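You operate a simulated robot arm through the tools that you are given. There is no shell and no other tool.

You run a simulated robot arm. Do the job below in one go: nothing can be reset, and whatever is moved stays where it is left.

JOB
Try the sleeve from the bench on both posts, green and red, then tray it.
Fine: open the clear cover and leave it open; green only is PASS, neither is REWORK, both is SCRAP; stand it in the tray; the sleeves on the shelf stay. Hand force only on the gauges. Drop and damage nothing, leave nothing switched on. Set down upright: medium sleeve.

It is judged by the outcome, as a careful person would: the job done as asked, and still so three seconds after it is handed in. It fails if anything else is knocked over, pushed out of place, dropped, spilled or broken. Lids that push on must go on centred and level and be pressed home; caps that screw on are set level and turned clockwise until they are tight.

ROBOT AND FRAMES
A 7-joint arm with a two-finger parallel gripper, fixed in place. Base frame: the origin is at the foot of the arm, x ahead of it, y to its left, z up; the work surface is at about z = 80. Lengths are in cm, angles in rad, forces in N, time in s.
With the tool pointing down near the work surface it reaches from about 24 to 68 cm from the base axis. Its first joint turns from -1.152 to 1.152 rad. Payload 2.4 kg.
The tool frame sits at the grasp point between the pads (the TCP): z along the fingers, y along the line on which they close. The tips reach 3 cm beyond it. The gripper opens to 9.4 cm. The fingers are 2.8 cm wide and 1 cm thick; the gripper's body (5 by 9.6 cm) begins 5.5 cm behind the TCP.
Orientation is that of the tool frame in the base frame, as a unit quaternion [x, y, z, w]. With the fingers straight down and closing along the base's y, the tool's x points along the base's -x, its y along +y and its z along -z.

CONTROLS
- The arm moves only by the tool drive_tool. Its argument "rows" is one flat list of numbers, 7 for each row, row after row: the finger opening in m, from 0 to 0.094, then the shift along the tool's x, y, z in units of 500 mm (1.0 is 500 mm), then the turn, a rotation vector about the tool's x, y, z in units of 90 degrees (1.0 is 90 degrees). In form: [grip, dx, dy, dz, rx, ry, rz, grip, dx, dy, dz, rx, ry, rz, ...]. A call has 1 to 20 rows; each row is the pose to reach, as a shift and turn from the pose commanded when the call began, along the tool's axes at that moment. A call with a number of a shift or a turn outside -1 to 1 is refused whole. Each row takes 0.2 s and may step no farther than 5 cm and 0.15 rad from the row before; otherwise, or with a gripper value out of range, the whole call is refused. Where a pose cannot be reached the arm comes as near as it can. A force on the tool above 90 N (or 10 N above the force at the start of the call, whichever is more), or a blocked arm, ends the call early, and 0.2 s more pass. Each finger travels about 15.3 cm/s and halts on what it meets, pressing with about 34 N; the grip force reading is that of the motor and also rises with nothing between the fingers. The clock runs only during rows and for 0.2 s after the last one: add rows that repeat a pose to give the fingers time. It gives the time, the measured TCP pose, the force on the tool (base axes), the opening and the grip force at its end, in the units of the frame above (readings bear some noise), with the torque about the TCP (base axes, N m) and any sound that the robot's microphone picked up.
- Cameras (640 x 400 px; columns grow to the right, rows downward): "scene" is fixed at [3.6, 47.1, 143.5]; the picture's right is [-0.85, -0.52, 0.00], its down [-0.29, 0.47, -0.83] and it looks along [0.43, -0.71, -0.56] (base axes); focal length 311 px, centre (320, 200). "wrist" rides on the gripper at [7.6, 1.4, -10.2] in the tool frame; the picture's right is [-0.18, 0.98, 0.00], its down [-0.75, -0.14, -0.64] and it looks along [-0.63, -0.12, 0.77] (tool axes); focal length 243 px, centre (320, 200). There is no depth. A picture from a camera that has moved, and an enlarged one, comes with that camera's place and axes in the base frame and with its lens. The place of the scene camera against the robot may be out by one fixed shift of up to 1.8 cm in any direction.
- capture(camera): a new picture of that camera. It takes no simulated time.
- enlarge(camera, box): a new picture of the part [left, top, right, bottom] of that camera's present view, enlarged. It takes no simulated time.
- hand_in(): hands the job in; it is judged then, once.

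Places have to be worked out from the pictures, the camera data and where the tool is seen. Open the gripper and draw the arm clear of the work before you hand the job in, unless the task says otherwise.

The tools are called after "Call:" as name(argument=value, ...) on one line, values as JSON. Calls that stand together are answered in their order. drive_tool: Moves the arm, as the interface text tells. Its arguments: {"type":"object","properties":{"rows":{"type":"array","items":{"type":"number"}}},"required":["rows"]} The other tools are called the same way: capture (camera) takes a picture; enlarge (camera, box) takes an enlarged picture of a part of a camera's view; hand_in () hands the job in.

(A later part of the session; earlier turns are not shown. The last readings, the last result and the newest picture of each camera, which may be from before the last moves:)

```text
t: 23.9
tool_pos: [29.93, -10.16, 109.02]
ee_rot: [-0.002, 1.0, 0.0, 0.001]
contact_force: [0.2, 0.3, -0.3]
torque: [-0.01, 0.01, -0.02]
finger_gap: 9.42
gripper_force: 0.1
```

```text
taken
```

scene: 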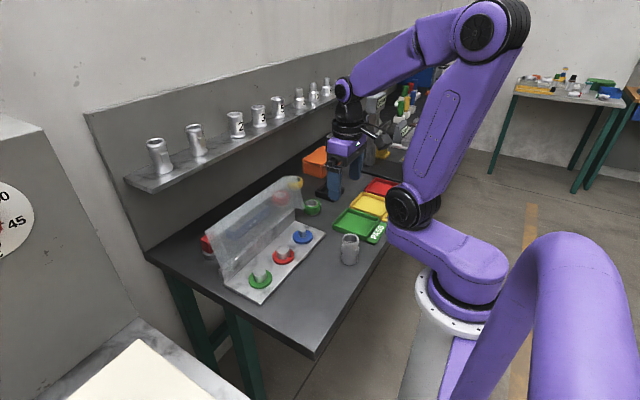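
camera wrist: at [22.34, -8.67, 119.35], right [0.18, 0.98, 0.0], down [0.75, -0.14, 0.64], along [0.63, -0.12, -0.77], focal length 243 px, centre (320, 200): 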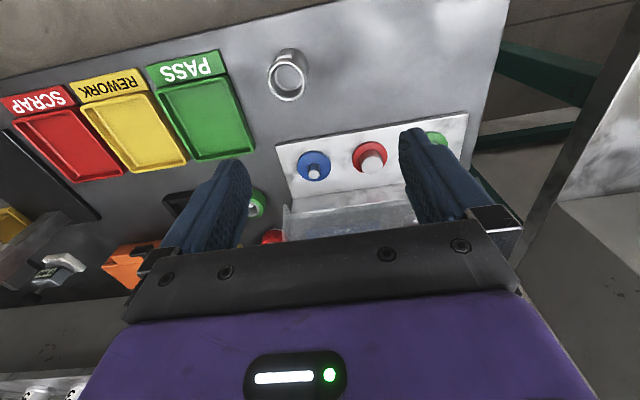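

Call:
enlarge(camera="wrist", box=[245, 30, 335, 120])

Call:
enlarge(camera="wrist", box=[270, 100, 480, 230])

Call:
enlarge(camera="wrist", box=[10, 40, 270, 200])

Call:
enlarge(camera="scene", box=[220, 210, 340, 310])

```text
4.44 times, centred on (290, 75) of wrist
camera zoom: at [22.34, -8.67, 119.35], right [0.18, 0.98, 0.0], down [0.75, -0.14, 0.64], along [0.63, -0.12, -0.77], focal length 1078 px, centre (453, 756)
```

zoom: 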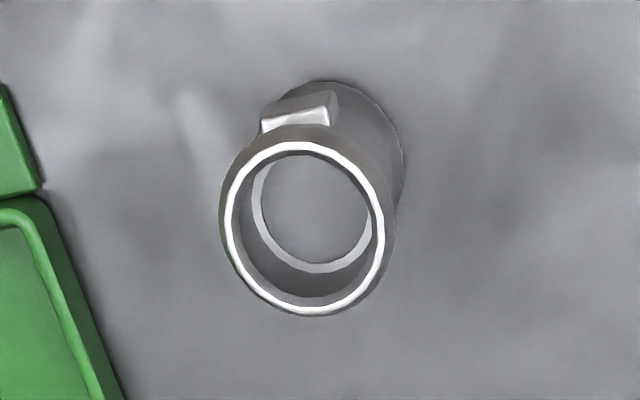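

```text
3.05 times, centred on (375, 165) of wrist
camera zoom: at [22.34, -8.67, 119.35], right [0.18, 0.98, 0.0], down [0.75, -0.14, 0.64], along [0.63, -0.12, -0.77], focal length 739 px, centre (152, 307)
```

zoom: 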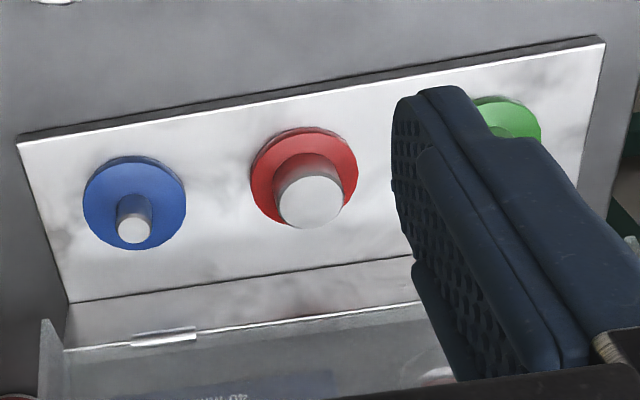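

```text
2.46 times, centred on (140, 120) of wrist
camera zoom: at [22.34, -8.67, 119.35], right [0.18, 0.98, 0.0], down [0.75, -0.14, 0.64], along [0.63, -0.12, -0.77], focal length 597 px, centre (763, 397)
```

zoom: 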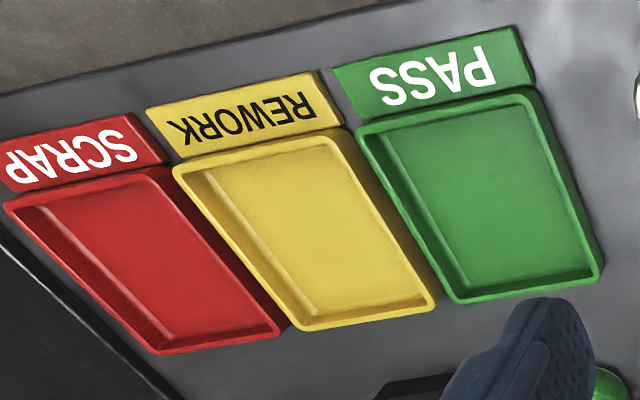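

```text
4.00 times, centred on (280, 260) of scene
camera zoom: at [3.6, 47.1, 143.5], right [-0.85, -0.52, 0.0], down [-0.29, 0.47, -0.83], along [0.43, -0.71, -0.56], focal length 1246 px, centre (480, -40)
```

zoom: 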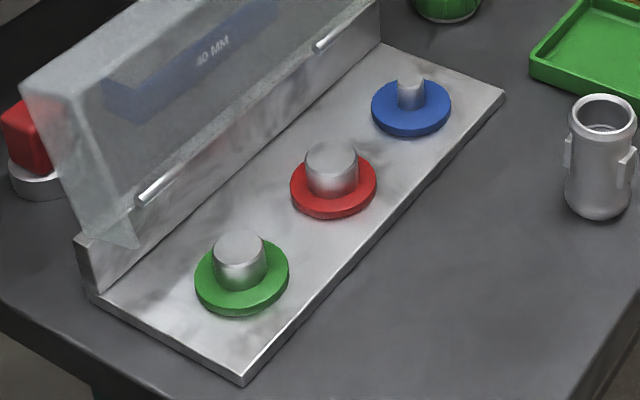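

The cover is open and stable; green and red posts are nearly equal diameter (~3.2 cm), about 3 cm tall. I'll shift the tool to get green, red and the sleeve all in view between the fingers for accurate positions.

Call:
drive_tool(rows=[0.094, -0.0203, 0.0677, 0.0267, 0, 0, 0, 0.094, -0.0407, 0.1353, 0.0533, 0, 0, 0, 0.094, -0.061, 0.203, 0.08, 0, 0, 0, 0.094, -0.061, 0.203, 0.08, 0, 0, 0])

Call:
capture(camera="wrist")

Call:
enlarge(camera="wrist", box=[240, 120, 400, 220])

Call:
enlarge(camera="wrist", box=[130, 30, 230, 130])

```text
t: 24.9
tool_pos: [33.22, 0.1, 105.09]
ee_rot: [0.001, 1.0, 0.0, 0.0]
contact_force: [0.2, -0.6, 0.6]
torque: [-0.01, 0.01, 0.01]
finger_gap: 9.41
gripper_force: 0.0
```

```text
taken
camera wrist: at [25.54, 1.61, 115.33], right [0.18, 0.98, 0.0], down [0.75, -0.14, 0.64], along [0.63, -0.12, -0.77], focal length 243 px, centre (320, 200)
```

wrist: 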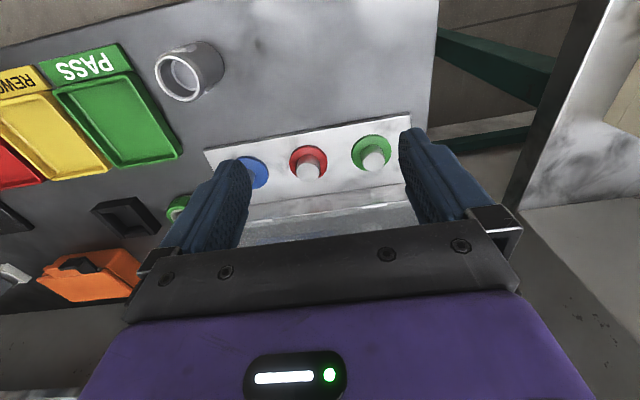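

```text
4.00 times, centred on (320, 170) of wrist
camera zoom: at [25.54, 1.61, 115.33], right [0.18, 0.98, 0.0], down [0.75, -0.14, 0.64], along [0.63, -0.12, -0.77], focal length 970 px, centre (320, 320)
```

zoom: 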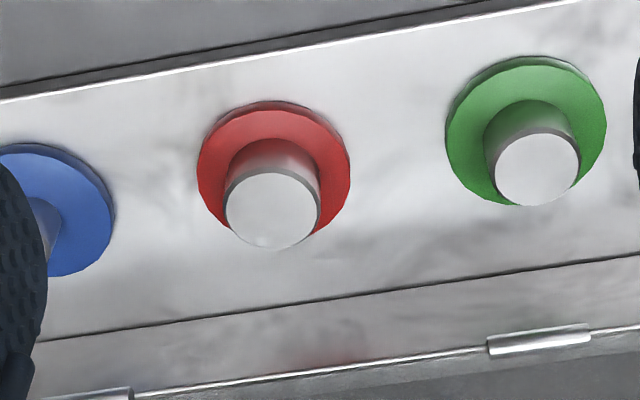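

```text
4.00 times, centred on (180, 80) of wrist
camera zoom: at [25.54, 1.61, 115.33], right [0.18, 0.98, 0.0], down [0.75, -0.14, 0.64], along [0.63, -0.12, -0.77], focal length 970 px, centre (880, 680)
```

zoom: 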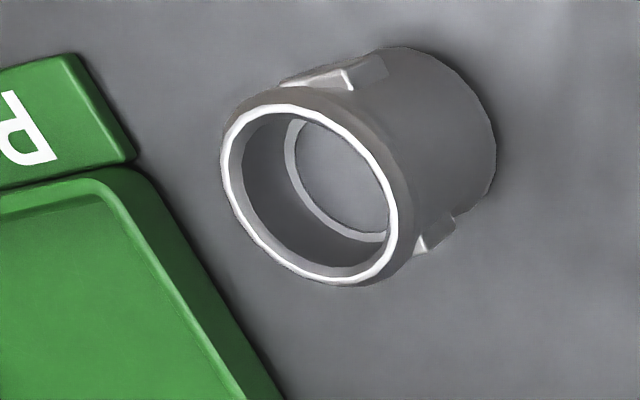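

From this view green is at about (44.9, 5.8) and red at (44.9, -3.9), tops near z≈84–85, red slightly larger than green. I'll hover above the green post so its centre can be compared with the tool axis (column 320 of the wrist image).

Call:
drive_tool(rows=[0.094, -0.058, 0.0285, 0.02, 0, 0, 0, 0.094, -0.116, 0.057, 0.06, 0, 0, 0, 0.094, -0.174, 0.0855, 0.11, 0, 0, 0, 0.094, -0.232, 0.114, 0.162, 0, 0, 0, 0.094, -0.232, 0.114, 0.162, 0, 0, 0])

Call:
capture(camera="wrist")

Call:
enlarge(camera="wrist", box=[240, 60, 400, 160])

Call:
capture(camera="scene")

```text
t: 26.1
tool_pos: [44.66, 5.75, 97.01]
ee_rot: [0.0, 1.0, 0.0, 0.001]
contact_force: [-0.2, -0.2, -0.2]
torque: [-0.03, 0.01, -0.02]
finger_gap: 9.41
gripper_force: 0.1
```

```text
taken
camera wrist: at [37.13, 7.23, 107.33], right [0.18, 0.98, 0.0], down [0.75, -0.14, 0.64], along [0.63, -0.12, -0.77], focal length 243 px, centre (320, 200)
```

wrist: 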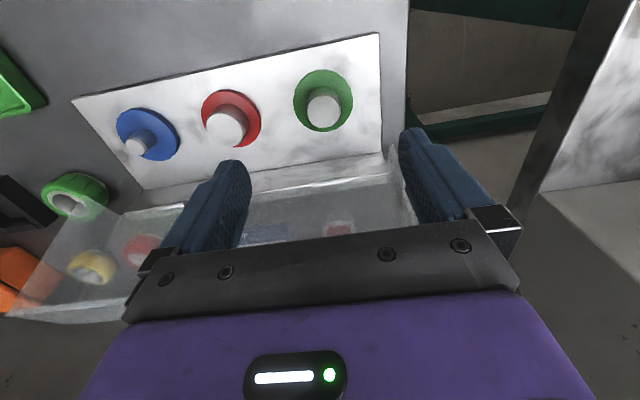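

```text
4.00 times, centred on (320, 110) of wrist
camera zoom: at [37.13, 7.23, 107.33], right [0.18, 0.98, 0.0], down [0.75, -0.14, 0.64], along [0.63, -0.12, -0.77], focal length 970 px, centre (320, 560)
```

zoom: 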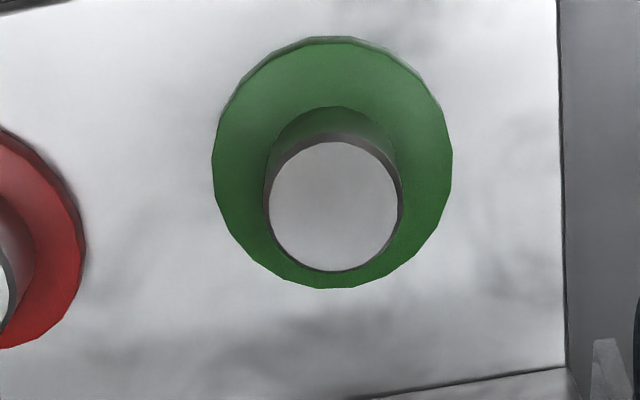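

```text
taken
```

scene: 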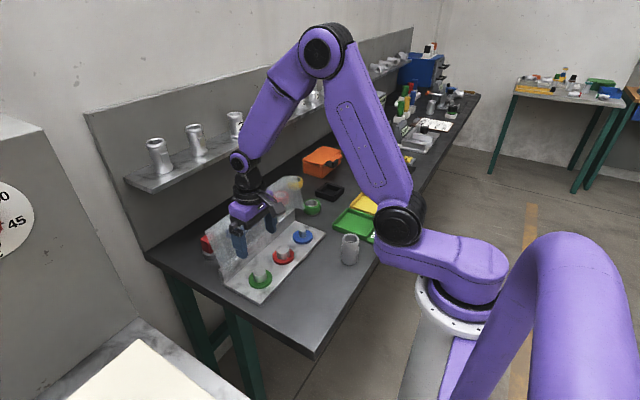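

Green post centre is about 0.3 cm to +y of the tool axis; x is ambiguous with height, so I turn the tool 90° at the same spot (fingers partly closed) to read x from the image column.

Call:
drive_tool(rows=[0.06, 0, 0.006, 0, 0, 0, 0.0833, 0.04, 0, 0.006, 0, 0, 0, 0.1667, 0.04, 0, 0.006, 0, 0, 0, 0.25, 0.04, 0, 0.006, 0, 0, 0, 0.3333, 0.04, 0, 0.006, 0, 0, 0, 0.4167, 0.04, 0, 0.006, 0, 0, 0, 0.5, 0.04, 0, 0.006, 0, 0, 0, 0.5833, 0.04, 0, 0.006, 0, 0, 0, 0.6667, 0.04, 0, 0.006, 0, 0, 0, 0.75, 0.04, 0, 0.006, 0, 0, 0, 0.8333, 0.04, 0, 0.006, 0, 0, 0, 0.9167, 0.04, 0, 0.006, 0, 0, 0, 1.0, 0.04, 0, 0.006, 0, 0, 0, 1.0])

Call:
capture(camera="wrist")

Call:
enlarge(camera="wrist", box=[240, 60, 400, 160])

```text
t: 28.9
tool_pos: [44.59, 6.16, 97.08]
ee_rot: [0.709, 0.706, 0.0, 0.0]
contact_force: [0.5, 0.0, 0.4]
torque: [-0.02, -0.03, -0.01]
finger_gap: 3.99
gripper_force: 0.1
```

```text
taken
camera wrist: at [46.08, 13.77, 107.34], right [0.98, -0.19, 0.0], down [-0.14, -0.75, 0.64], along [-0.12, -0.63, -0.77], focal length 243 px, centre (320, 200)
```

wrist: 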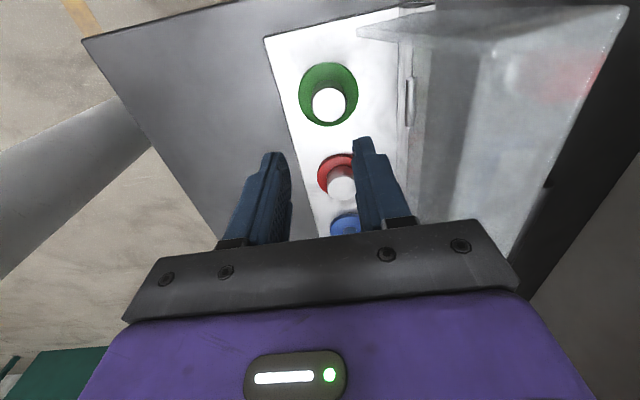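

```text
4.00 times, centred on (320, 110) of wrist
camera zoom: at [46.08, 13.77, 107.34], right [0.98, -0.19, 0.0], down [-0.14, -0.75, 0.64], along [-0.12, -0.63, -0.77], focal length 970 px, centre (320, 560)
```

zoom: 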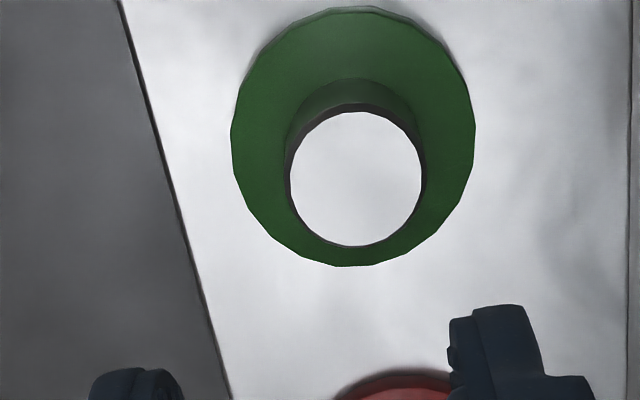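

The rotated view puts the green post +0.83 cm in x and −0.13 cm in y from the axis, top near z≈83.7. I apply that correction and re-check the column here.

Call:
drive_tool(rows=[0.04, -0.0026, 0.0166, 0, 0, 0, 0, 0.04, -0.0026, 0.0166, 0, 0, 0, 0])

Call:
enlarge(camera="wrist", box=[240, 60, 400, 160])

```text
t: 29.5
tool_pos: [45.46, 6.01, 96.95]
ee_rot: [0.707, 0.708, 0.001, 0.001]
contact_force: [1.0, -0.3, -0.1]
torque: [-0.02, 0.03, 0.02]
finger_gap: 3.98
gripper_force: 0.1
```

```text
4.00 times, centred on (320, 110) of wrist
camera zoom: at [46.9, 13.64, 107.35], right [0.98, -0.18, 0.0], down [-0.14, -0.75, 0.64], along [-0.12, -0.63, -0.77], focal length 970 px, centre (320, 560)
```

zoom: 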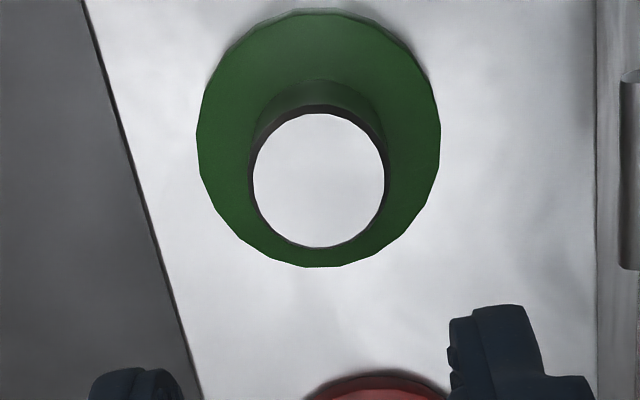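

Green now sits on the tool axis (column 319). I move over the red post (≈9.75 cm toward −y) in this same orientation to read its x too.

Call:
drive_tool(rows=[0.04, -0.065, 0, 0, 0, 0, 0, 0.04, -0.13, 0, 0, 0, 0, 0, 0.04, -0.195, 0, 0, 0, 0, 0, 0.04, -0.195, 0, 0, 0, 0, 0])

Call:
enlarge(camera="wrist", box=[240, 60, 400, 160])

```text
t: 30.5
tool_pos: [45.52, -3.88, 96.94]
ee_rot: [0.707, 0.707, 0.001, 0.0]
contact_force: [0.6, -0.3, 0.6]
torque: [0.01, 0.01, 0.01]
finger_gap: 3.99
gripper_force: 0.1
```

```text
4.00 times, centred on (320, 110) of wrist
camera zoom: at [46.92, 3.75, 107.37], right [0.98, -0.18, 0.0], down [-0.14, -0.75, 0.64], along [-0.12, -0.63, -0.77], focal length 970 px, centre (320, 560)
```

zoom: 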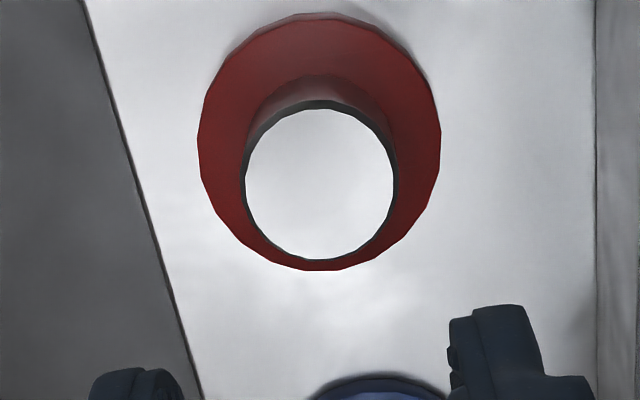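

Red is at the same x (column 319) and about 9.85 cm from green; its diameter is clearly larger (~3.8 vs ~3.4). I rotate back to default orientation here to verify y.

Call:
drive_tool(rows=[0.04, -0.0018, 0, 0, 0, 0, -0.0833, 0.04, -0.0018, 0, 0, 0, 0, -0.1667, 0.04, -0.0018, 0, 0, 0, 0, -0.25, 0.04, -0.0018, 0, 0, 0, 0, -0.3333, 0.04, -0.0018, 0, 0, 0, 0, -0.4167, 0.04, -0.0018, 0, 0, 0, 0, -0.5, 0.04, -0.0018, 0, 0, 0, 0, -0.5833, 0.04, -0.0018, 0, 0, 0, 0, -0.6667, 0.04, -0.0018, 0, 0, 0, 0, -0.75, 0.04, -0.0018, 0, 0, 0, 0, -0.8333, 0.04, -0.0018, 0, 0, 0, 0, -0.9167, 0.04, -0.0018, 0, 0, 0, 0, -1.0, 0.04, -0.0018, 0, 0, 0, 0, -1.0])

Call:
enlarge(camera="wrist", box=[240, 60, 400, 160])

Call:
enlarge(camera="wrist", box=[280, 40, 440, 140])

```text
t: 33.3
tool_pos: [45.48, -3.82, 96.99]
ee_rot: [0.0, 1.0, 0.001, 0.0]
contact_force: [-1.0, 0.6, -0.1]
torque: [0.01, -0.01, 0.02]
finger_gap: 4.02
gripper_force: 0.1
```

```text
4.00 times, centred on (320, 110) of wrist
camera zoom: at [37.84, -2.44, 107.33], right [0.18, 0.98, 0.0], down [0.75, -0.14, 0.64], along [0.63, -0.12, -0.77], focal length 970 px, centre (320, 560)
```

zoom: 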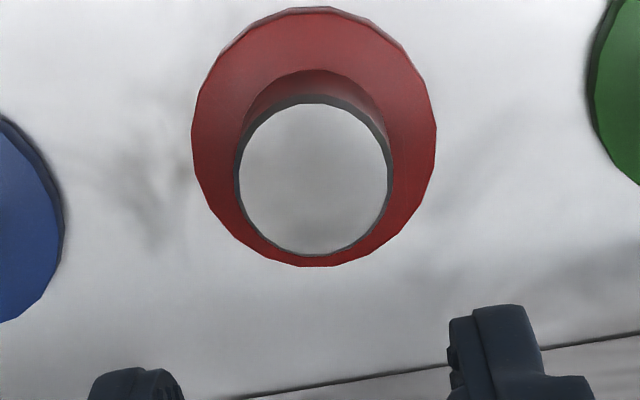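

```text
4.00 times, centred on (360, 90) of wrist
camera zoom: at [37.84, -2.44, 107.33], right [0.18, 0.98, 0.0], down [0.75, -0.14, 0.64], along [0.63, -0.12, -0.77], focal length 970 px, centre (160, 640)
```

zoom: 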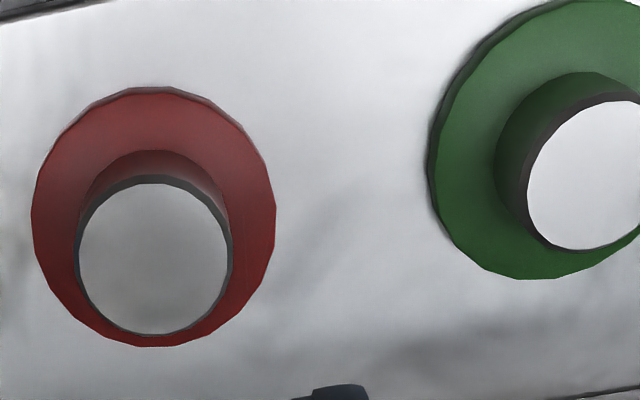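

Red is 0.16 cm to −y of the axis; tops near z≈84.0. Now I shift by +9.68 cm in y to check the green column in this orientation.

Call:
drive_tool(rows=[0.04, 0, 0.065, 0, 0, 0, 0, 0.04, 0, 0.13, 0, 0, 0, 0, 0.04, 0, 0.1936, 0, 0, 0, 0, 0.04, 0, 0.1936, 0, 0, 0, 0])

Call:
enlarge(camera="wrist", box=[240, 60, 400, 160])

```text
t: 34.3
tool_pos: [45.49, 5.86, 96.96]
ee_rot: [0.0, 1.0, 0.0, 0.001]
contact_force: [0.3, -0.3, -0.7]
torque: [-0.02, -0.01, 0.01]
finger_gap: 4.0
gripper_force: 0.1
```

```text
4.00 times, centred on (320, 110) of wrist
camera zoom: at [37.78, 7.31, 107.36], right [0.18, 0.98, 0.0], down [0.75, -0.14, 0.64], along [0.63, -0.12, -0.77], focal length 970 px, centre (320, 560)
```

zoom: 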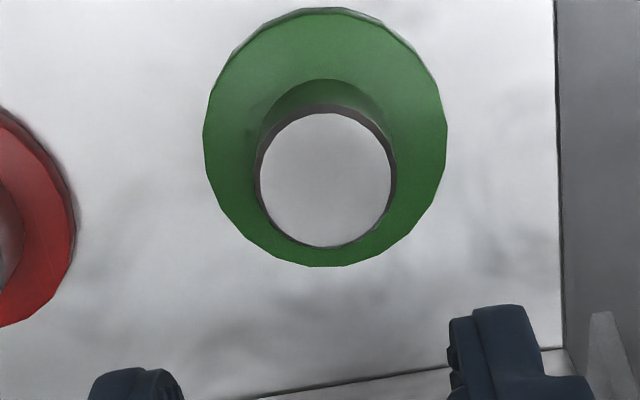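

Green is at y≈6.0 and red at y≈−4.0, both at x≈45.5 (10 cm apart), tops at z≈84. Next I hover over the sleeve to locate it the same way.

Call:
drive_tool(rows=[0.04, 0.04, -0.05, -0.06, 0, 0, 0, 0.04, 0.09, -0.105, -0.1, 0, 0, 0, 0.04, 0.14, -0.165, -0.1, 0, 0, 0, 0.06, 0.19, -0.225, -0.1, 0, 0, 0, 0.08, 0.24, -0.285, -0.1, 0, 0, 0, 0.094, 0.285, -0.34, -0.1, 0, 0, 0, 0.094, 0.33, -0.394, -0.1, 0, 0, 0, 0.094, 0.33, -0.394, -0.1, 0, 0, 0])

Call:
capture(camera="wrist")

Call:
enlarge(camera="wrist", box=[240, 60, 400, 160])

```text
t: 36.1
tool_pos: [28.88, -13.97, 102.01]
ee_rot: [0.0, 1.0, 0.0, 0.0]
contact_force: [-0.1, 0.0, -0.1]
torque: [0.01, -0.02, 0.01]
finger_gap: 9.4
gripper_force: 0.0
```

```text
taken
camera wrist: at [21.3, -12.48, 112.31], right [0.18, 0.98, 0.0], down [0.75, -0.14, 0.64], along [0.63, -0.12, -0.77], focal length 243 px, centre (320, 200)
```

wrist: 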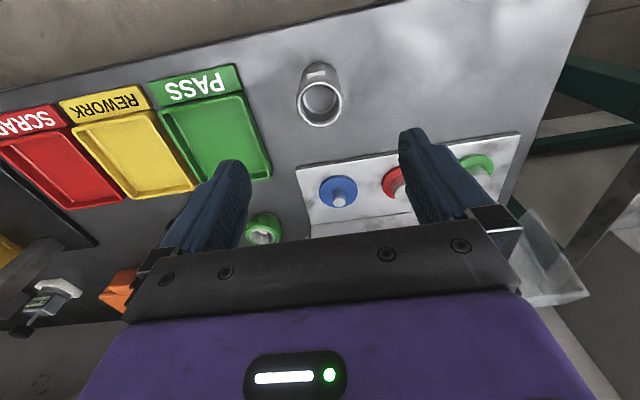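

```text
4.00 times, centred on (320, 110) of wrist
camera zoom: at [21.3, -12.48, 112.31], right [0.18, 0.98, 0.0], down [0.75, -0.14, 0.64], along [0.63, -0.12, -0.77], focal length 970 px, centre (320, 560)
```

zoom: 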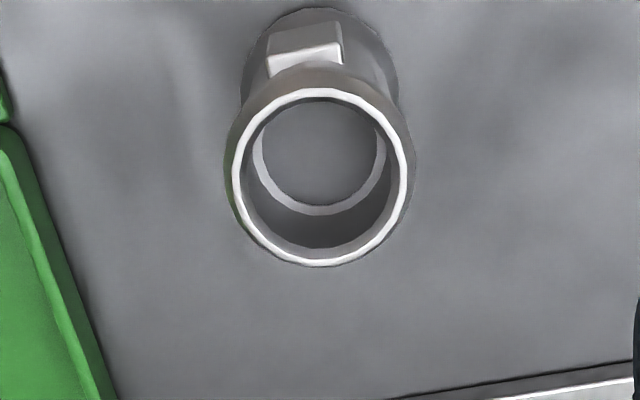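

The sleeve is on the tool axis in y (column 320). Something like an inner ledge shows in its bore, so I enlarge that.

Call:
enlarge(camera="wrist", box=[290, 55, 350, 130])

```text
5.33 times, centred on (320, 92) of wrist
camera zoom: at [21.3, -12.48, 112.31], right [0.18, 0.98, 0.0], down [0.75, -0.14, 0.64], along [0.63, -0.12, -0.77], focal length 1294 px, centre (320, 773)
```

zoom: 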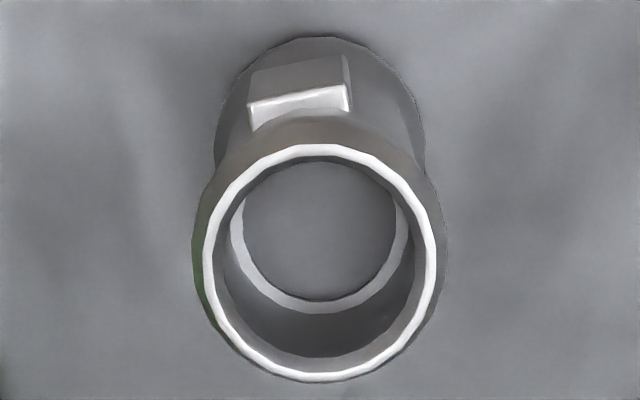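

The bore seems to have an inner step; physical trial will tell. I rotate 90° here to read the sleeve's x accurately.

Call:
drive_tool(rows=[0.094, 0, 0, 0, 0, 0, 0.0833, 0.094, 0, 0, 0, 0, 0, 0.1667, 0.094, 0, 0, 0, 0, 0, 0.25, 0.094, 0, 0, 0, 0, 0, 0.3333, 0.094, 0, 0, 0, 0, 0, 0.4167, 0.094, 0, 0, 0, 0, 0, 0.5, 0.094, 0, 0, 0, 0, 0, 0.5833, 0.094, 0, 0, 0, 0, 0, 0.6667, 0.094, 0, 0, 0, 0, 0, 0.75, 0.094, 0, 0, 0, 0, 0, 0.8333, 0.094, 0, 0, 0, 0, 0, 0.9167, 0.094, 0, 0, 0, 0, 0, 1.0, 0.094, 0, 0, 0, 0, 0, 1.0])

Call:
enlarge(camera="wrist", box=[240, 60, 400, 160])

Call:
capture(camera="wrist")

```text
t: 38.9
tool_pos: [29.05, -13.78, 102.05]
ee_rot: [0.707, 0.707, 0.001, 0.001]
contact_force: [-0.3, 0.3, 0.0]
torque: [0.02, 0.02, 0.01]
finger_gap: 9.39
gripper_force: 0.0
```

```text
4.00 times, centred on (320, 110) of wrist
camera zoom: at [30.42, -6.27, 112.33], right [0.98, -0.19, 0.0], down [-0.14, -0.75, 0.64], along [-0.12, -0.63, -0.77], focal length 970 px, centre (320, 560)
```

zoom: 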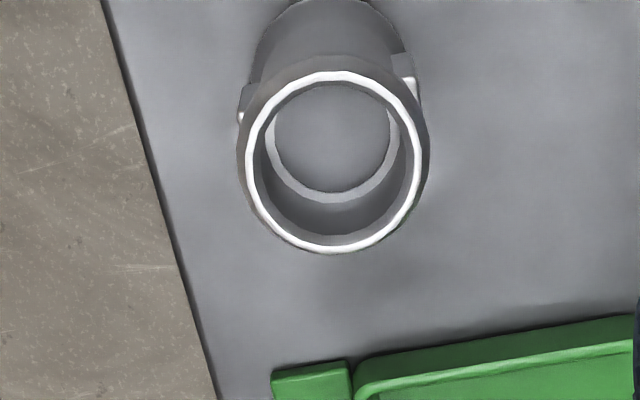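

```text
taken
camera wrist: at [30.42, -6.27, 112.33], right [0.98, -0.19, 0.0], down [-0.14, -0.75, 0.64], along [-0.12, -0.63, -0.77], focal length 243 px, centre (320, 200)
```

wrist: 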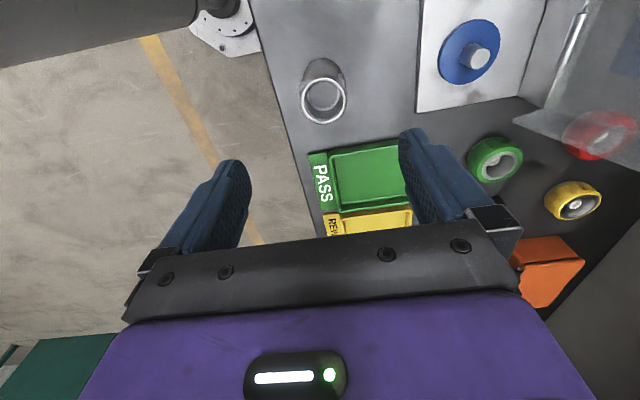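

The sleeve is +0.32 cm in x and −0.06 cm in y from the axis; its top is at z≈87.9 (about 8 cm tall). I rotate back to default with that correction.

Call:
drive_tool(rows=[0.094, -0.0012, 0.0063, 0, 0, 0, -0.0833, 0.094, -0.0012, 0.0063, 0, 0, 0, -0.1667, 0.094, -0.0012, 0.0063, 0, 0, 0, -0.25, 0.094, -0.0012, 0.0063, 0, 0, 0, -0.3333, 0.094, -0.0012, 0.0063, 0, 0, 0, -0.4167, 0.094, -0.0012, 0.0063, 0, 0, 0, -0.5, 0.094, -0.0012, 0.0063, 0, 0, 0, -0.5833, 0.094, -0.0012, 0.0063, 0, 0, 0, -0.6667, 0.094, -0.0012, 0.0063, 0, 0, 0, -0.75, 0.094, -0.0012, 0.0063, 0, 0, 0, -0.8333, 0.094, -0.0012, 0.0063, 0, 0, 0, -0.9167, 0.094, -0.0012, 0.0063, 0, 0, 0, -1.0, 0.094, -0.0012, 0.0063, 0, 0, 0, -1.0])

Call:
enlarge(camera="wrist", box=[240, 60, 400, 160])

```text
t: 41.7
tool_pos: [29.31, -13.96, 102.01]
ee_rot: [-0.001, 1.0, 0.0, 0.002]
contact_force: [0.1, -0.4, -0.3]
torque: [0.01, -0.02, 0.03]
finger_gap: 9.4
gripper_force: 0.0
```

```text
4.00 times, centred on (320, 110) of wrist
camera zoom: at [21.63, -12.51, 112.32], right [0.18, 0.98, 0.0], down [0.75, -0.14, 0.64], along [0.63, -0.12, -0.77], focal length 970 px, centre (320, 560)
```

zoom: 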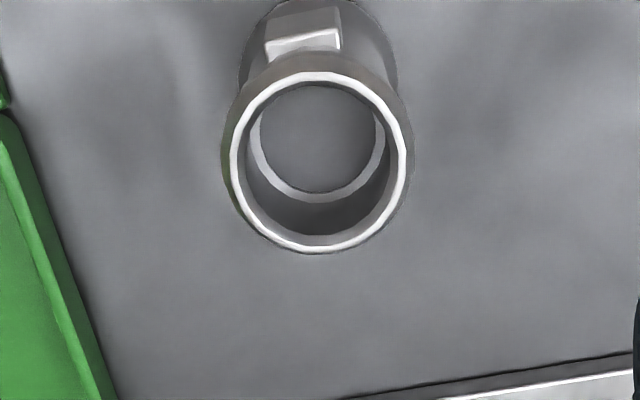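

Aligned (column ~318, row consistent). I descend around the sleeve to TCP z≈84.8 with a 7.5 cm opening.

Call:
drive_tool(rows=[0.075, 0, -0.0012, 0.08, 0, 0, 0, 0.075, 0, -0.0012, 0.16, 0, 0, 0, 0.075, 0, -0.0012, 0.24, 0, 0, 0, 0.075, 0, -0.0012, 0.3, 0, 0, 0, 0.075, 0, -0.0012, 0.33, 0, 0, 0, 0.075, 0, -0.0012, 0.344, 0, 0, 0, 0.075, 0, -0.0012, 0.344, 0, 0, 0])

Call:
capture(camera="wrist")

Call:
enlarge(camera="scene", box=[290, 180, 410, 290])

```text
t: 43.3
tool_pos: [29.27, -13.99, 84.77]
ee_rot: [0.0, 1.0, 0.0, 0.0]
contact_force: [0.9, -0.5, -0.4]
torque: [0.0, 0.01, 0.03]
finger_gap: 7.49
gripper_force: 0.1
```

```text
taken
camera wrist: at [21.64, -12.56, 95.12], right [0.18, 0.98, 0.0], down [0.75, -0.14, 0.64], along [0.63, -0.12, -0.77], focal length 243 px, centre (320, 200)
```

wrist: 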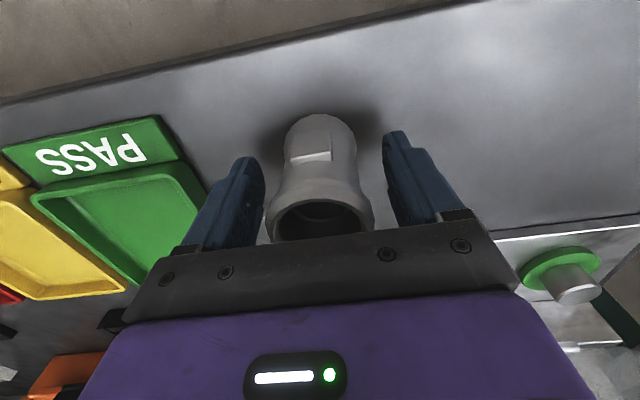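

```text
3.64 times, centred on (350, 235) of scene
camera zoom: at [3.6, 47.1, 143.5], right [-0.85, -0.52, 0.0], down [-0.29, 0.47, -0.83], along [0.43, -0.71, -0.56], focal length 1132 px, centre (211, 73)
```

zoom: 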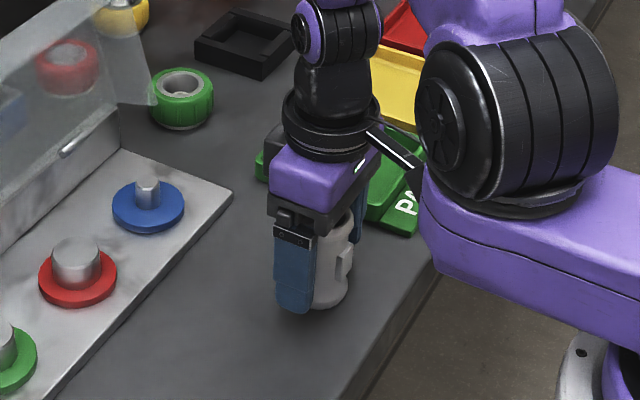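

The sleeve stands between the pads. I close on it and hold.

Call:
drive_tool(rows=[0.06, 0, 0, 0, 0, 0, 0, 0.05, 0, 0, 0, 0, 0, 0, 0.04, 0, 0, 0, 0, 0, 0, 0.035, 0, 0, 0, 0, 0, 0, 0.035, 0, 0, 0, 0, 0, 0, 0.035, 0, 0, 0, 0, 0, 0])

Call:
capture(camera="wrist")

```text
t: 44.7
tool_pos: [29.29, -14.06, 84.85]
ee_rot: [0.0, 1.0, -0.001, 0.001]
contact_force: [2.6, -0.8, 3.2]
torque: [-0.02, 0.05, 0.04]
finger_gap: 4.78
gripper_force: 33.7
```

```text
taken
camera wrist: at [21.64, -12.56, 95.14], right [0.18, 0.98, 0.0], down [0.75, -0.14, 0.64], along [0.63, -0.12, -0.77], focal length 243 px, centre (320, 200)
```

wrist: 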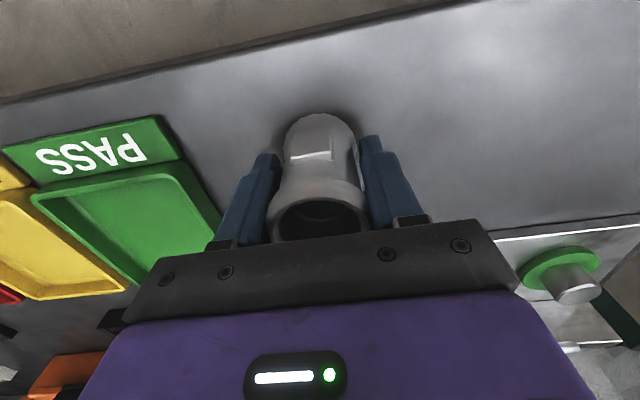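

Gripped at 4.78 cm. I lift slowly by 3 cm and check that the sleeve hangs upright.

Call:
drive_tool(rows=[0.035, 0, 0, -0.01, 0, 0, 0, 0.035, 0, 0, -0.025, 0, 0, 0, 0.035, 0, 0, -0.045, 0, 0, 0, 0.035, 0, 0, -0.06, 0, 0, 0, 0.035, 0, 0, -0.06, 0, 0, 0])

Call:
capture(camera="wrist")

Call:
enlarge(camera="scene", box=[310, 200, 400, 280])

```text
t: 45.9
tool_pos: [29.35, -13.96, 87.8]
ee_rot: [0.0, 1.0, 0.0, 0.0]
contact_force: [-0.2, 0.2, -3.9]
torque: [-0.01, -0.04, 0.03]
finger_gap: 4.79
gripper_force: 34.2
```

```text
taken
camera wrist: at [21.63, -12.55, 98.11], right [0.18, 0.98, 0.0], down [0.75, -0.14, 0.64], along [0.63, -0.12, -0.77], focal length 243 px, centre (320, 200)
```

wrist: 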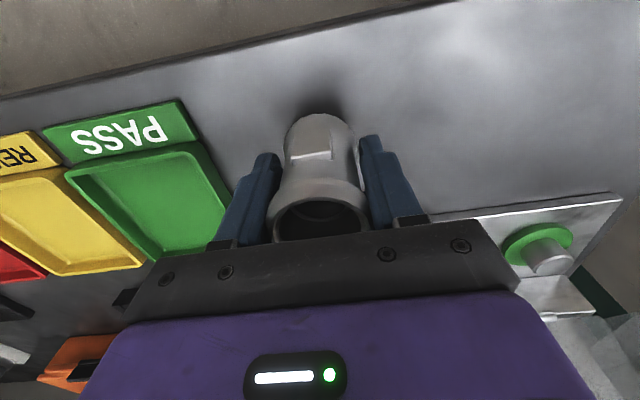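

```text
5.00 times, centred on (355, 240) of scene
camera zoom: at [3.61, 47.1, 143.5], right [-0.85, -0.52, 0.0], down [-0.29, 0.47, -0.83], along [0.43, -0.71, -0.56], focal length 1557 px, centre (145, 0)
```

zoom: 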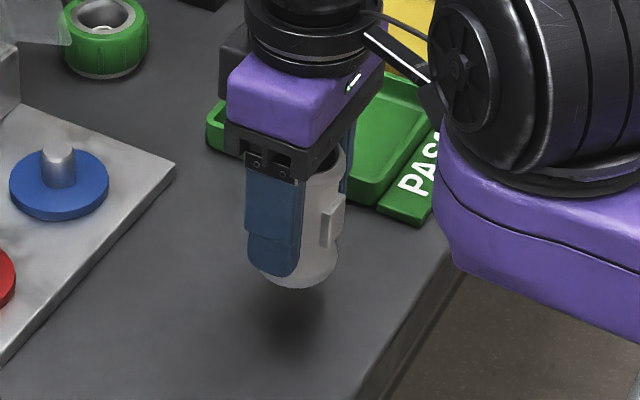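

The sleeve hangs upright (≈4 N). I raise it and carry it over to the green post at (45.5, 6.0), staying well above the posts.

Call:
drive_tool(rows=[0.035, 0, 0, -0.06, 0, 0, 0, 0.035, 0, 0, -0.12, 0, 0, 0, 0.035, 0, 0, -0.184, 0, 0, 0, 0.035, -0.036, 0.0443, -0.184, 0, 0, 0, 0.035, -0.0719, 0.0887, -0.184, 0, 0, 0, 0.035, -0.1079, 0.133, -0.184, 0, 0, 0, 0.035, -0.1439, 0.1773, -0.184, 0, 0, 0, 0.035, -0.1798, 0.2217, -0.184, 0, 0, 0, 0.035, -0.2158, 0.266, -0.184, 0, 0, 0, 0.035, -0.2518, 0.3103, -0.184, 0, 0, 0, 0.035, -0.2877, 0.3547, -0.184, 0, 0, 0, 0.035, -0.3237, 0.399, -0.184, 0, 0, 0, 0.035, -0.3237, 0.399, -0.184, 0, 0, 0])

Call:
capture(camera="wrist")

Call:
enlarge(camera="wrist", box=[240, 60, 400, 240])

Call:
enlarge(camera="scene", box=[205, 160, 325, 310])

```text
t: 48.7
tool_pos: [45.51, 6.03, 97.03]
ee_rot: [0.0, 1.0, 0.0, 0.001]
contact_force: [0.2, -0.5, -4.0]
torque: [0.02, -0.03, 0.0]
finger_gap: 4.75
gripper_force: 33.6
```

```text
taken
camera wrist: at [37.86, 7.44, 107.36], right [0.18, 0.98, 0.0], down [0.75, -0.14, 0.64], along [0.63, -0.12, -0.77], focal length 243 px, centre (320, 200)
```

wrist: 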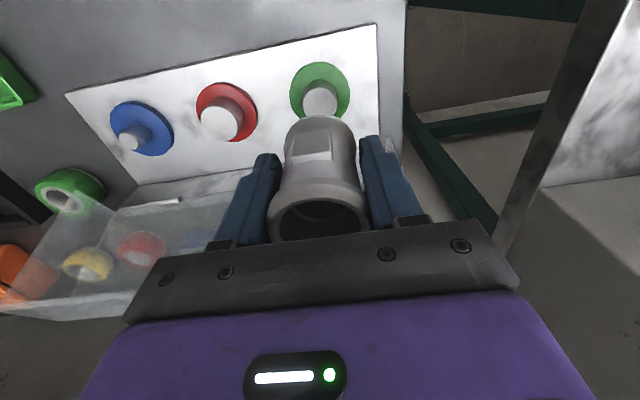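

```text
2.22 times, centred on (320, 150) of wrist
camera zoom: at [37.86, 7.44, 107.36], right [0.18, 0.98, 0.0], down [0.75, -0.14, 0.64], along [0.63, -0.12, -0.77], focal length 539 px, centre (320, 311)
```

zoom: 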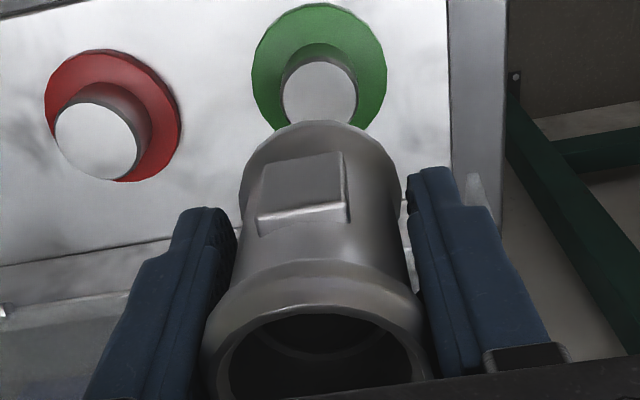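

```text
2.67 times, centred on (265, 235) of scene
camera zoom: at [3.61, 47.11, 143.5], right [-0.85, -0.52, 0.0], down [-0.29, 0.47, -0.83], along [0.43, -0.71, -0.56], focal length 830 px, centre (467, 107)
```

zoom: 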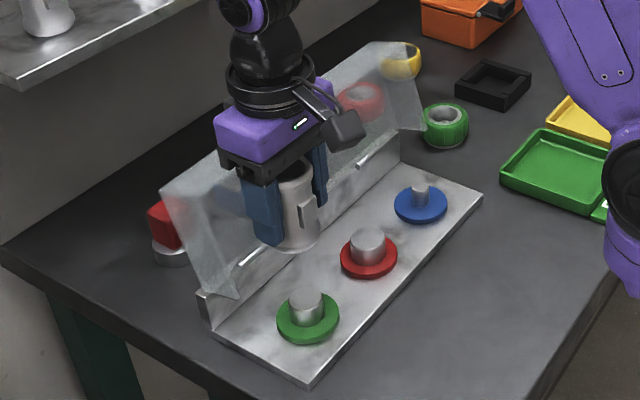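

The post is right on the sleeve's axis line (column ~319 vs 320). I lower until the sleeve bottom is just above the post top (TCP z≈89.6).

Call:
drive_tool(rows=[0.035, 0, 0, 0.04, 0, 0, 0, 0.035, 0, 0, 0.08, 0, 0, 0, 0.035, 0, 0, 0.115, 0, 0, 0, 0.035, 0, 0, 0.138, 0, 0, 0, 0.035, 0, 0, 0.148, 0, 0, 0, 0.035, 0, 0, 0.148, 0, 0, 0])

Call:
enlarge(camera="wrist", box=[240, 60, 400, 240])

Call:
enlarge(camera="scene", box=[215, 190, 305, 300])

```text
t: 50.1
tool_pos: [45.63, 6.0, 89.66]
ee_rot: [0.0, 1.0, 0.001, 0.001]
contact_force: [-0.3, -0.2, -3.6]
torque: [0.04, 0.01, 0.02]
finger_gap: 4.78
gripper_force: 33.9
```

```text
2.22 times, centred on (320, 150) of wrist
camera zoom: at [37.81, 7.36, 99.89], right [0.18, 0.98, 0.0], down [0.75, -0.14, 0.64], along [0.63, -0.12, -0.77], focal length 539 px, centre (320, 311)
```

zoom: 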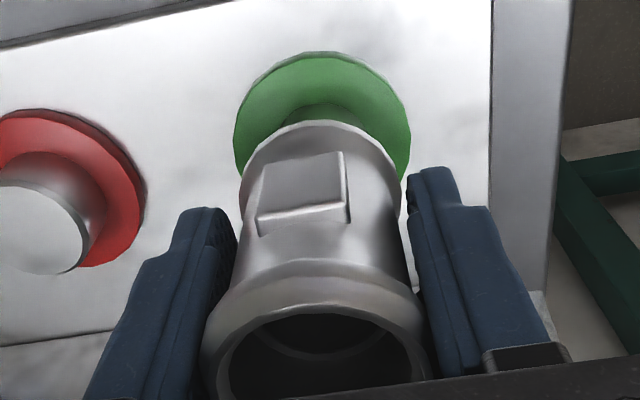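

```text
3.64 times, centred on (260, 245) of scene
camera zoom: at [3.61, 47.1, 143.5], right [-0.85, -0.52, 0.0], down [-0.29, 0.47, -0.83], along [0.43, -0.71, -0.56], focal length 1132 px, centre (538, 36)
```

zoom: 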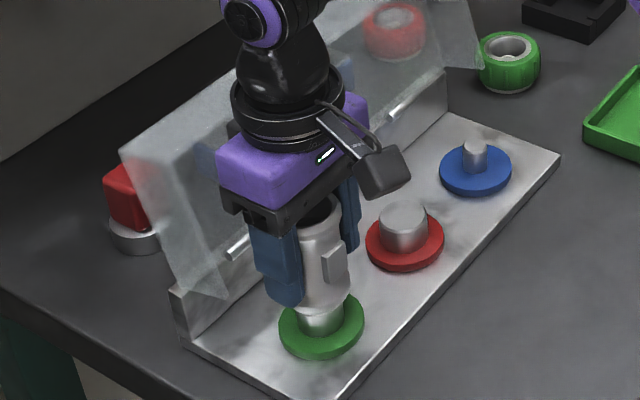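

Sleeve is just above the green post. I lower 0.4 cm slowly and check the force.

Call:
drive_tool(rows=[0.035, 0, 0, 0.002, 0, 0, 0, 0.035, 0, 0, 0.004, 0, 0, 0, 0.035, 0, 0, 0.006, 0, 0, 0, 0.035, 0, 0, 0.008, 0, 0, 0])

```text
t: 51.1
tool_pos: [45.63, 6.03, 89.17]
ee_rot: [0.0, 1.0, 0.0, 0.001]
contact_force: [-0.2, 0.2, -2.9]
torque: [0.0, -0.01, 0.0]
finger_gap: 4.78
gripper_force: 34.5
```

No contact yet (≈−3 to −4 N is the sleeve's weight). Another 0.3 cm in fine steps.

Call:
drive_tool(rows=[0.035, 0, 0, 0.001, 0, 0, 0, 0.035, 0, 0, 0.002, 0, 0, 0, 0.035, 0, 0, 0.003, 0, 0, 0, 0.035, 0, 0, 0.004, 0, 0, 0, 0.035, 0, 0, 0.005, 0, 0, 0, 0.035, 0, 0, 0.006, 0, 0, 0])

```text
t: 52.5
tool_pos: [45.48, 5.95, 88.95]
ee_rot: [0.0, 1.0, 0.0, 0.001]
contact_force: [0.1, 0.3, -3.0]
torque: [0.02, -0.01, 0.01]
finger_gap: 4.77
gripper_force: 35.1
```

Call:
drive_tool(rows=[0.035, 0, 0, 0.001, 0, 0, 0, 0.035, 0, 0, 0.002, 0, 0, 0, 0.035, 0, 0, 0.003, 0, 0, 0, 0.035, 0, 0, 0.004, 0, 0, 0])

Call:
enlarge(camera="scene", box=[225, 220, 295, 300])

```text
t: 53.5
tool_pos: [45.52, 6.0, 88.75]
ee_rot: [-0.001, 1.0, 0.0, 0.001]
contact_force: [0.8, -0.6, -3.9]
torque: [0.03, 0.01, 0.01]
finger_gap: 4.79
gripper_force: 34.3
```

```text
5.00 times, centred on (260, 260) of scene
camera zoom: at [3.61, 47.1, 143.5], right [-0.85, -0.52, 0.0], down [-0.29, 0.47, -0.83], along [0.43, -0.71, -0.56], focal length 1557 px, centre (620, -100)
```

zoom: 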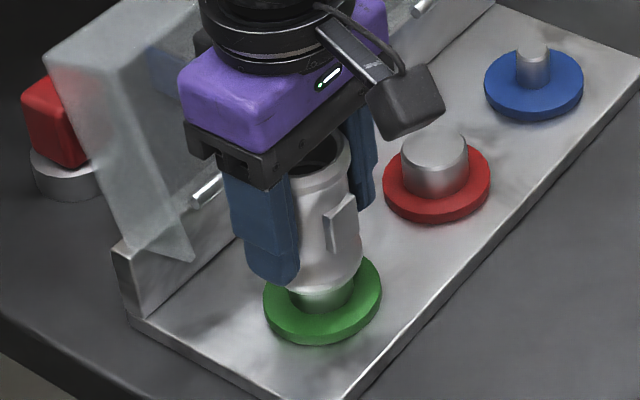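

Still only the sleeve's weight on the tool. I continue down 0.5 cm in 1 mm steps.

Call:
drive_tool(rows=[0.035, 0, 0, 0.001, 0, 0, 0, 0.035, 0, 0, 0.002, 0, 0, 0, 0.035, 0, 0, 0.003, 0, 0, 0, 0.035, 0, 0, 0.004, 0, 0, 0, 0.035, 0, 0, 0.006, 0, 0, 0, 0.035, 0, 0, 0.006, 0, 0, 0])

```text
t: 54.9
tool_pos: [45.52, 5.98, 88.42]
ee_rot: [0.0, 1.0, 0.0, 0.001]
contact_force: [-0.4, 0.4, -3.6]
torque: [0.02, -0.01, -0.01]
finger_gap: 4.76
gripper_force: 33.7
```

Call:
drive_tool(rows=[0.035, 0, 0, 0.001, 0, 0, 0, 0.035, 0, 0, 0.002, 0, 0, 0, 0.035, 0, 0, 0.003, 0, 0, 0, 0.035, 0, 0, 0.004, 0, 0, 0, 0.035, 0, 0, 0.005, 0, 0, 0, 0.035, 0, 0, 0.006, 0, 0, 0, 0.035, 0, 0, 0.006, 0, 0, 0])

Call:
enlarge(camera="scene", box=[225, 220, 295, 300])

Call:
enlarge(camera="wrist", box=[240, 60, 400, 240])

```text
t: 56.5
tool_pos: [45.52, 6.04, 88.08]
ee_rot: [-0.001, 1.0, 0.0, 0.001]
contact_force: [-0.4, 0.0, -3.5]
torque: [0.01, 0.0, -0.02]
finger_gap: 4.79
gripper_force: 33.5
```

```text
5.00 times, centred on (260, 260) of scene
camera zoom: at [3.61, 47.1, 143.5], right [-0.85, -0.52, 0.0], down [-0.29, 0.47, -0.83], along [0.43, -0.71, -0.56], focal length 1557 px, centre (620, -100)
```

zoom: 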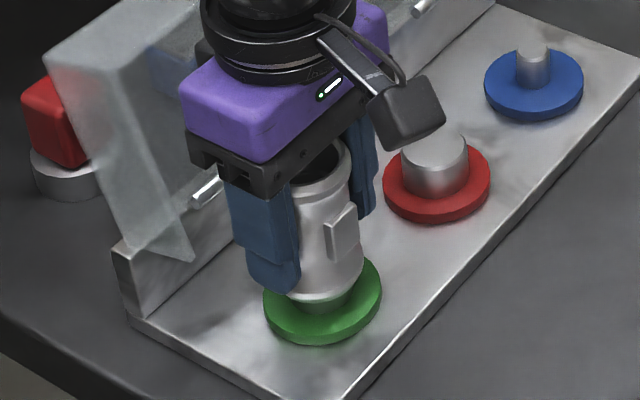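

```text
2.22 times, centred on (320, 150) of wrist
camera zoom: at [37.86, 7.4, 98.43], right [0.18, 0.98, 0.0], down [0.75, -0.14, 0.64], along [0.63, -0.12, -0.77], focal length 539 px, centre (320, 311)
```

zoom: 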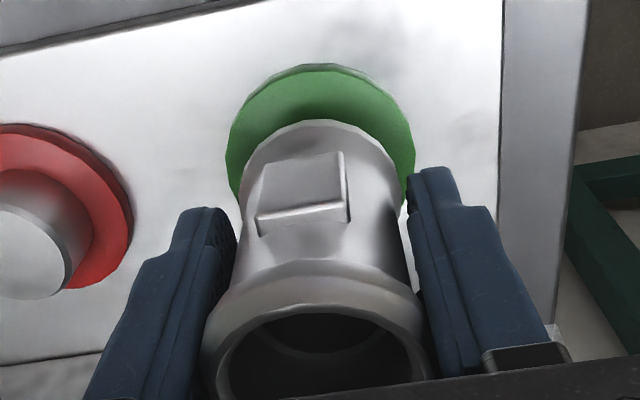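

The sleeve is sliding onto the green post freely (force only its weight). I keep lowering in 1 mm steps.

Call:
drive_tool(rows=[0.035, 0, 0, 0.002, 0, 0, 0, 0.035, 0, 0, 0.004, 0, 0, 0, 0.035, 0, 0, 0.006, 0, 0, 0, 0.035, 0, 0, 0.008, 0, 0, 0, 0.035, 0, 0, 0.01, 0, 0, 0, 0.035, 0, 0, 0.012, 0, 0, 0, 0.035, 0, 0, 0.014, 0, 0, 0, 0.035, 0, 0, 0.014, 0, 0, 0])

```text
t: 58.3
tool_pos: [45.57, 5.86, 87.43]
ee_rot: [0.0, 1.0, -0.001, 0.001]
contact_force: [0.5, 0.1, -3.6]
torque: [0.02, 0.0, 0.01]
finger_gap: 4.77
gripper_force: 34.4
```

Call:
drive_tool(rows=[0.035, 0, 0, 0.002, 0, 0, 0, 0.035, 0, 0, 0.004, 0, 0, 0, 0.035, 0, 0, 0.006, 0, 0, 0, 0.035, 0, 0, 0.008, 0, 0, 0, 0.035, 0, 0, 0.01, 0, 0, 0, 0.035, 0, 0, 0.012, 0, 0, 0, 0.035, 0, 0, 0.014, 0, 0, 0, 0.035, 0, 0, 0.014, 0, 0, 0])

Call:
enlarge(camera="scene", box=[225, 220, 295, 300])

```text
t: 60.1
tool_pos: [45.51, 5.97, 86.8]
ee_rot: [0.001, 1.0, 0.0, 0.001]
contact_force: [-3.6, -1.6, 26.2]
torque: [-0.15, 0.5, -0.05]
finger_gap: 4.8
gripper_force: 34.1
```

```text
5.00 times, centred on (260, 260) of scene
camera zoom: at [3.56, 47.09, 143.51], right [-0.85, -0.52, 0.0], down [-0.29, 0.47, -0.83], along [0.43, -0.71, -0.56], focal length 1557 px, centre (620, -100)
```

zoom: 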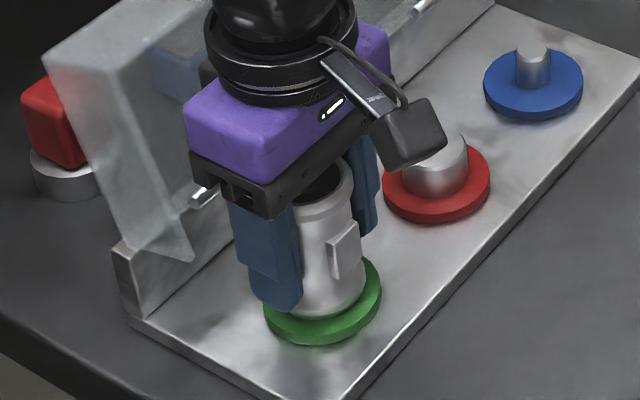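

Contact: about 26–30 N upward at TCP z≈86.8. I back off 1.5 mm to relieve it and look at how far the sleeve sits above the green flange.

Call:
drive_tool(rows=[0.035, 0, 0, -0.002, 0, 0, 0, 0.035, 0, 0, -0.003, 0, 0, 0])

Call:
enlarge(camera="scene", box=[240, 245, 280, 295])

Call:
enlarge(camera="wrist", box=[240, 60, 400, 240])

```text
t: 60.7
tool_pos: [45.44, 5.9, 86.73]
ee_rot: [0.0, 1.0, 0.0, 0.0]
contact_force: [-0.2, -0.6, -0.6]
torque: [-0.03, -0.16, 0.02]
finger_gap: 4.8
gripper_force: 34.0
```

```text
8.00 times, centred on (260, 270) of scene
camera zoom: at [3.61, 47.1, 143.5], right [-0.85, -0.52, 0.0], down [-0.29, 0.47, -0.83], along [0.43, -0.71, -0.56], focal length 2492 px, centre (800, -360)
```

zoom: 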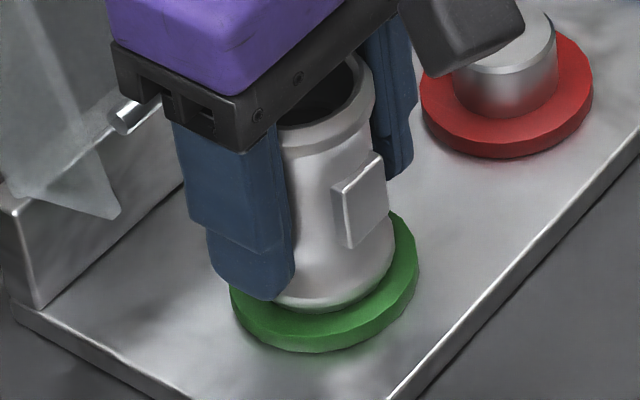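

```text
2.22 times, centred on (320, 150) of wrist
camera zoom: at [37.85, 7.41, 97.14], right [0.18, 0.98, 0.0], down [0.75, -0.14, 0.64], along [0.63, -0.12, -0.77], focal length 539 px, centre (320, 311)
```

zoom: 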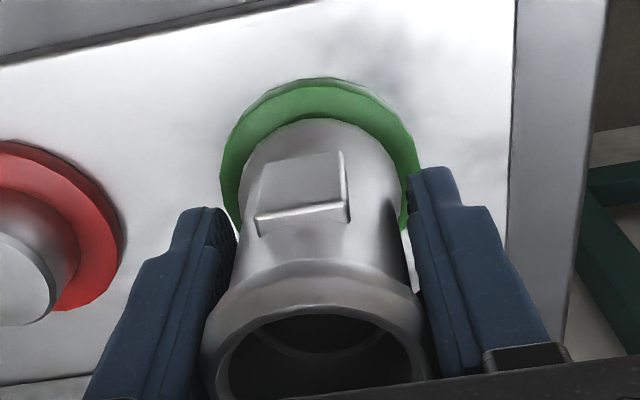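

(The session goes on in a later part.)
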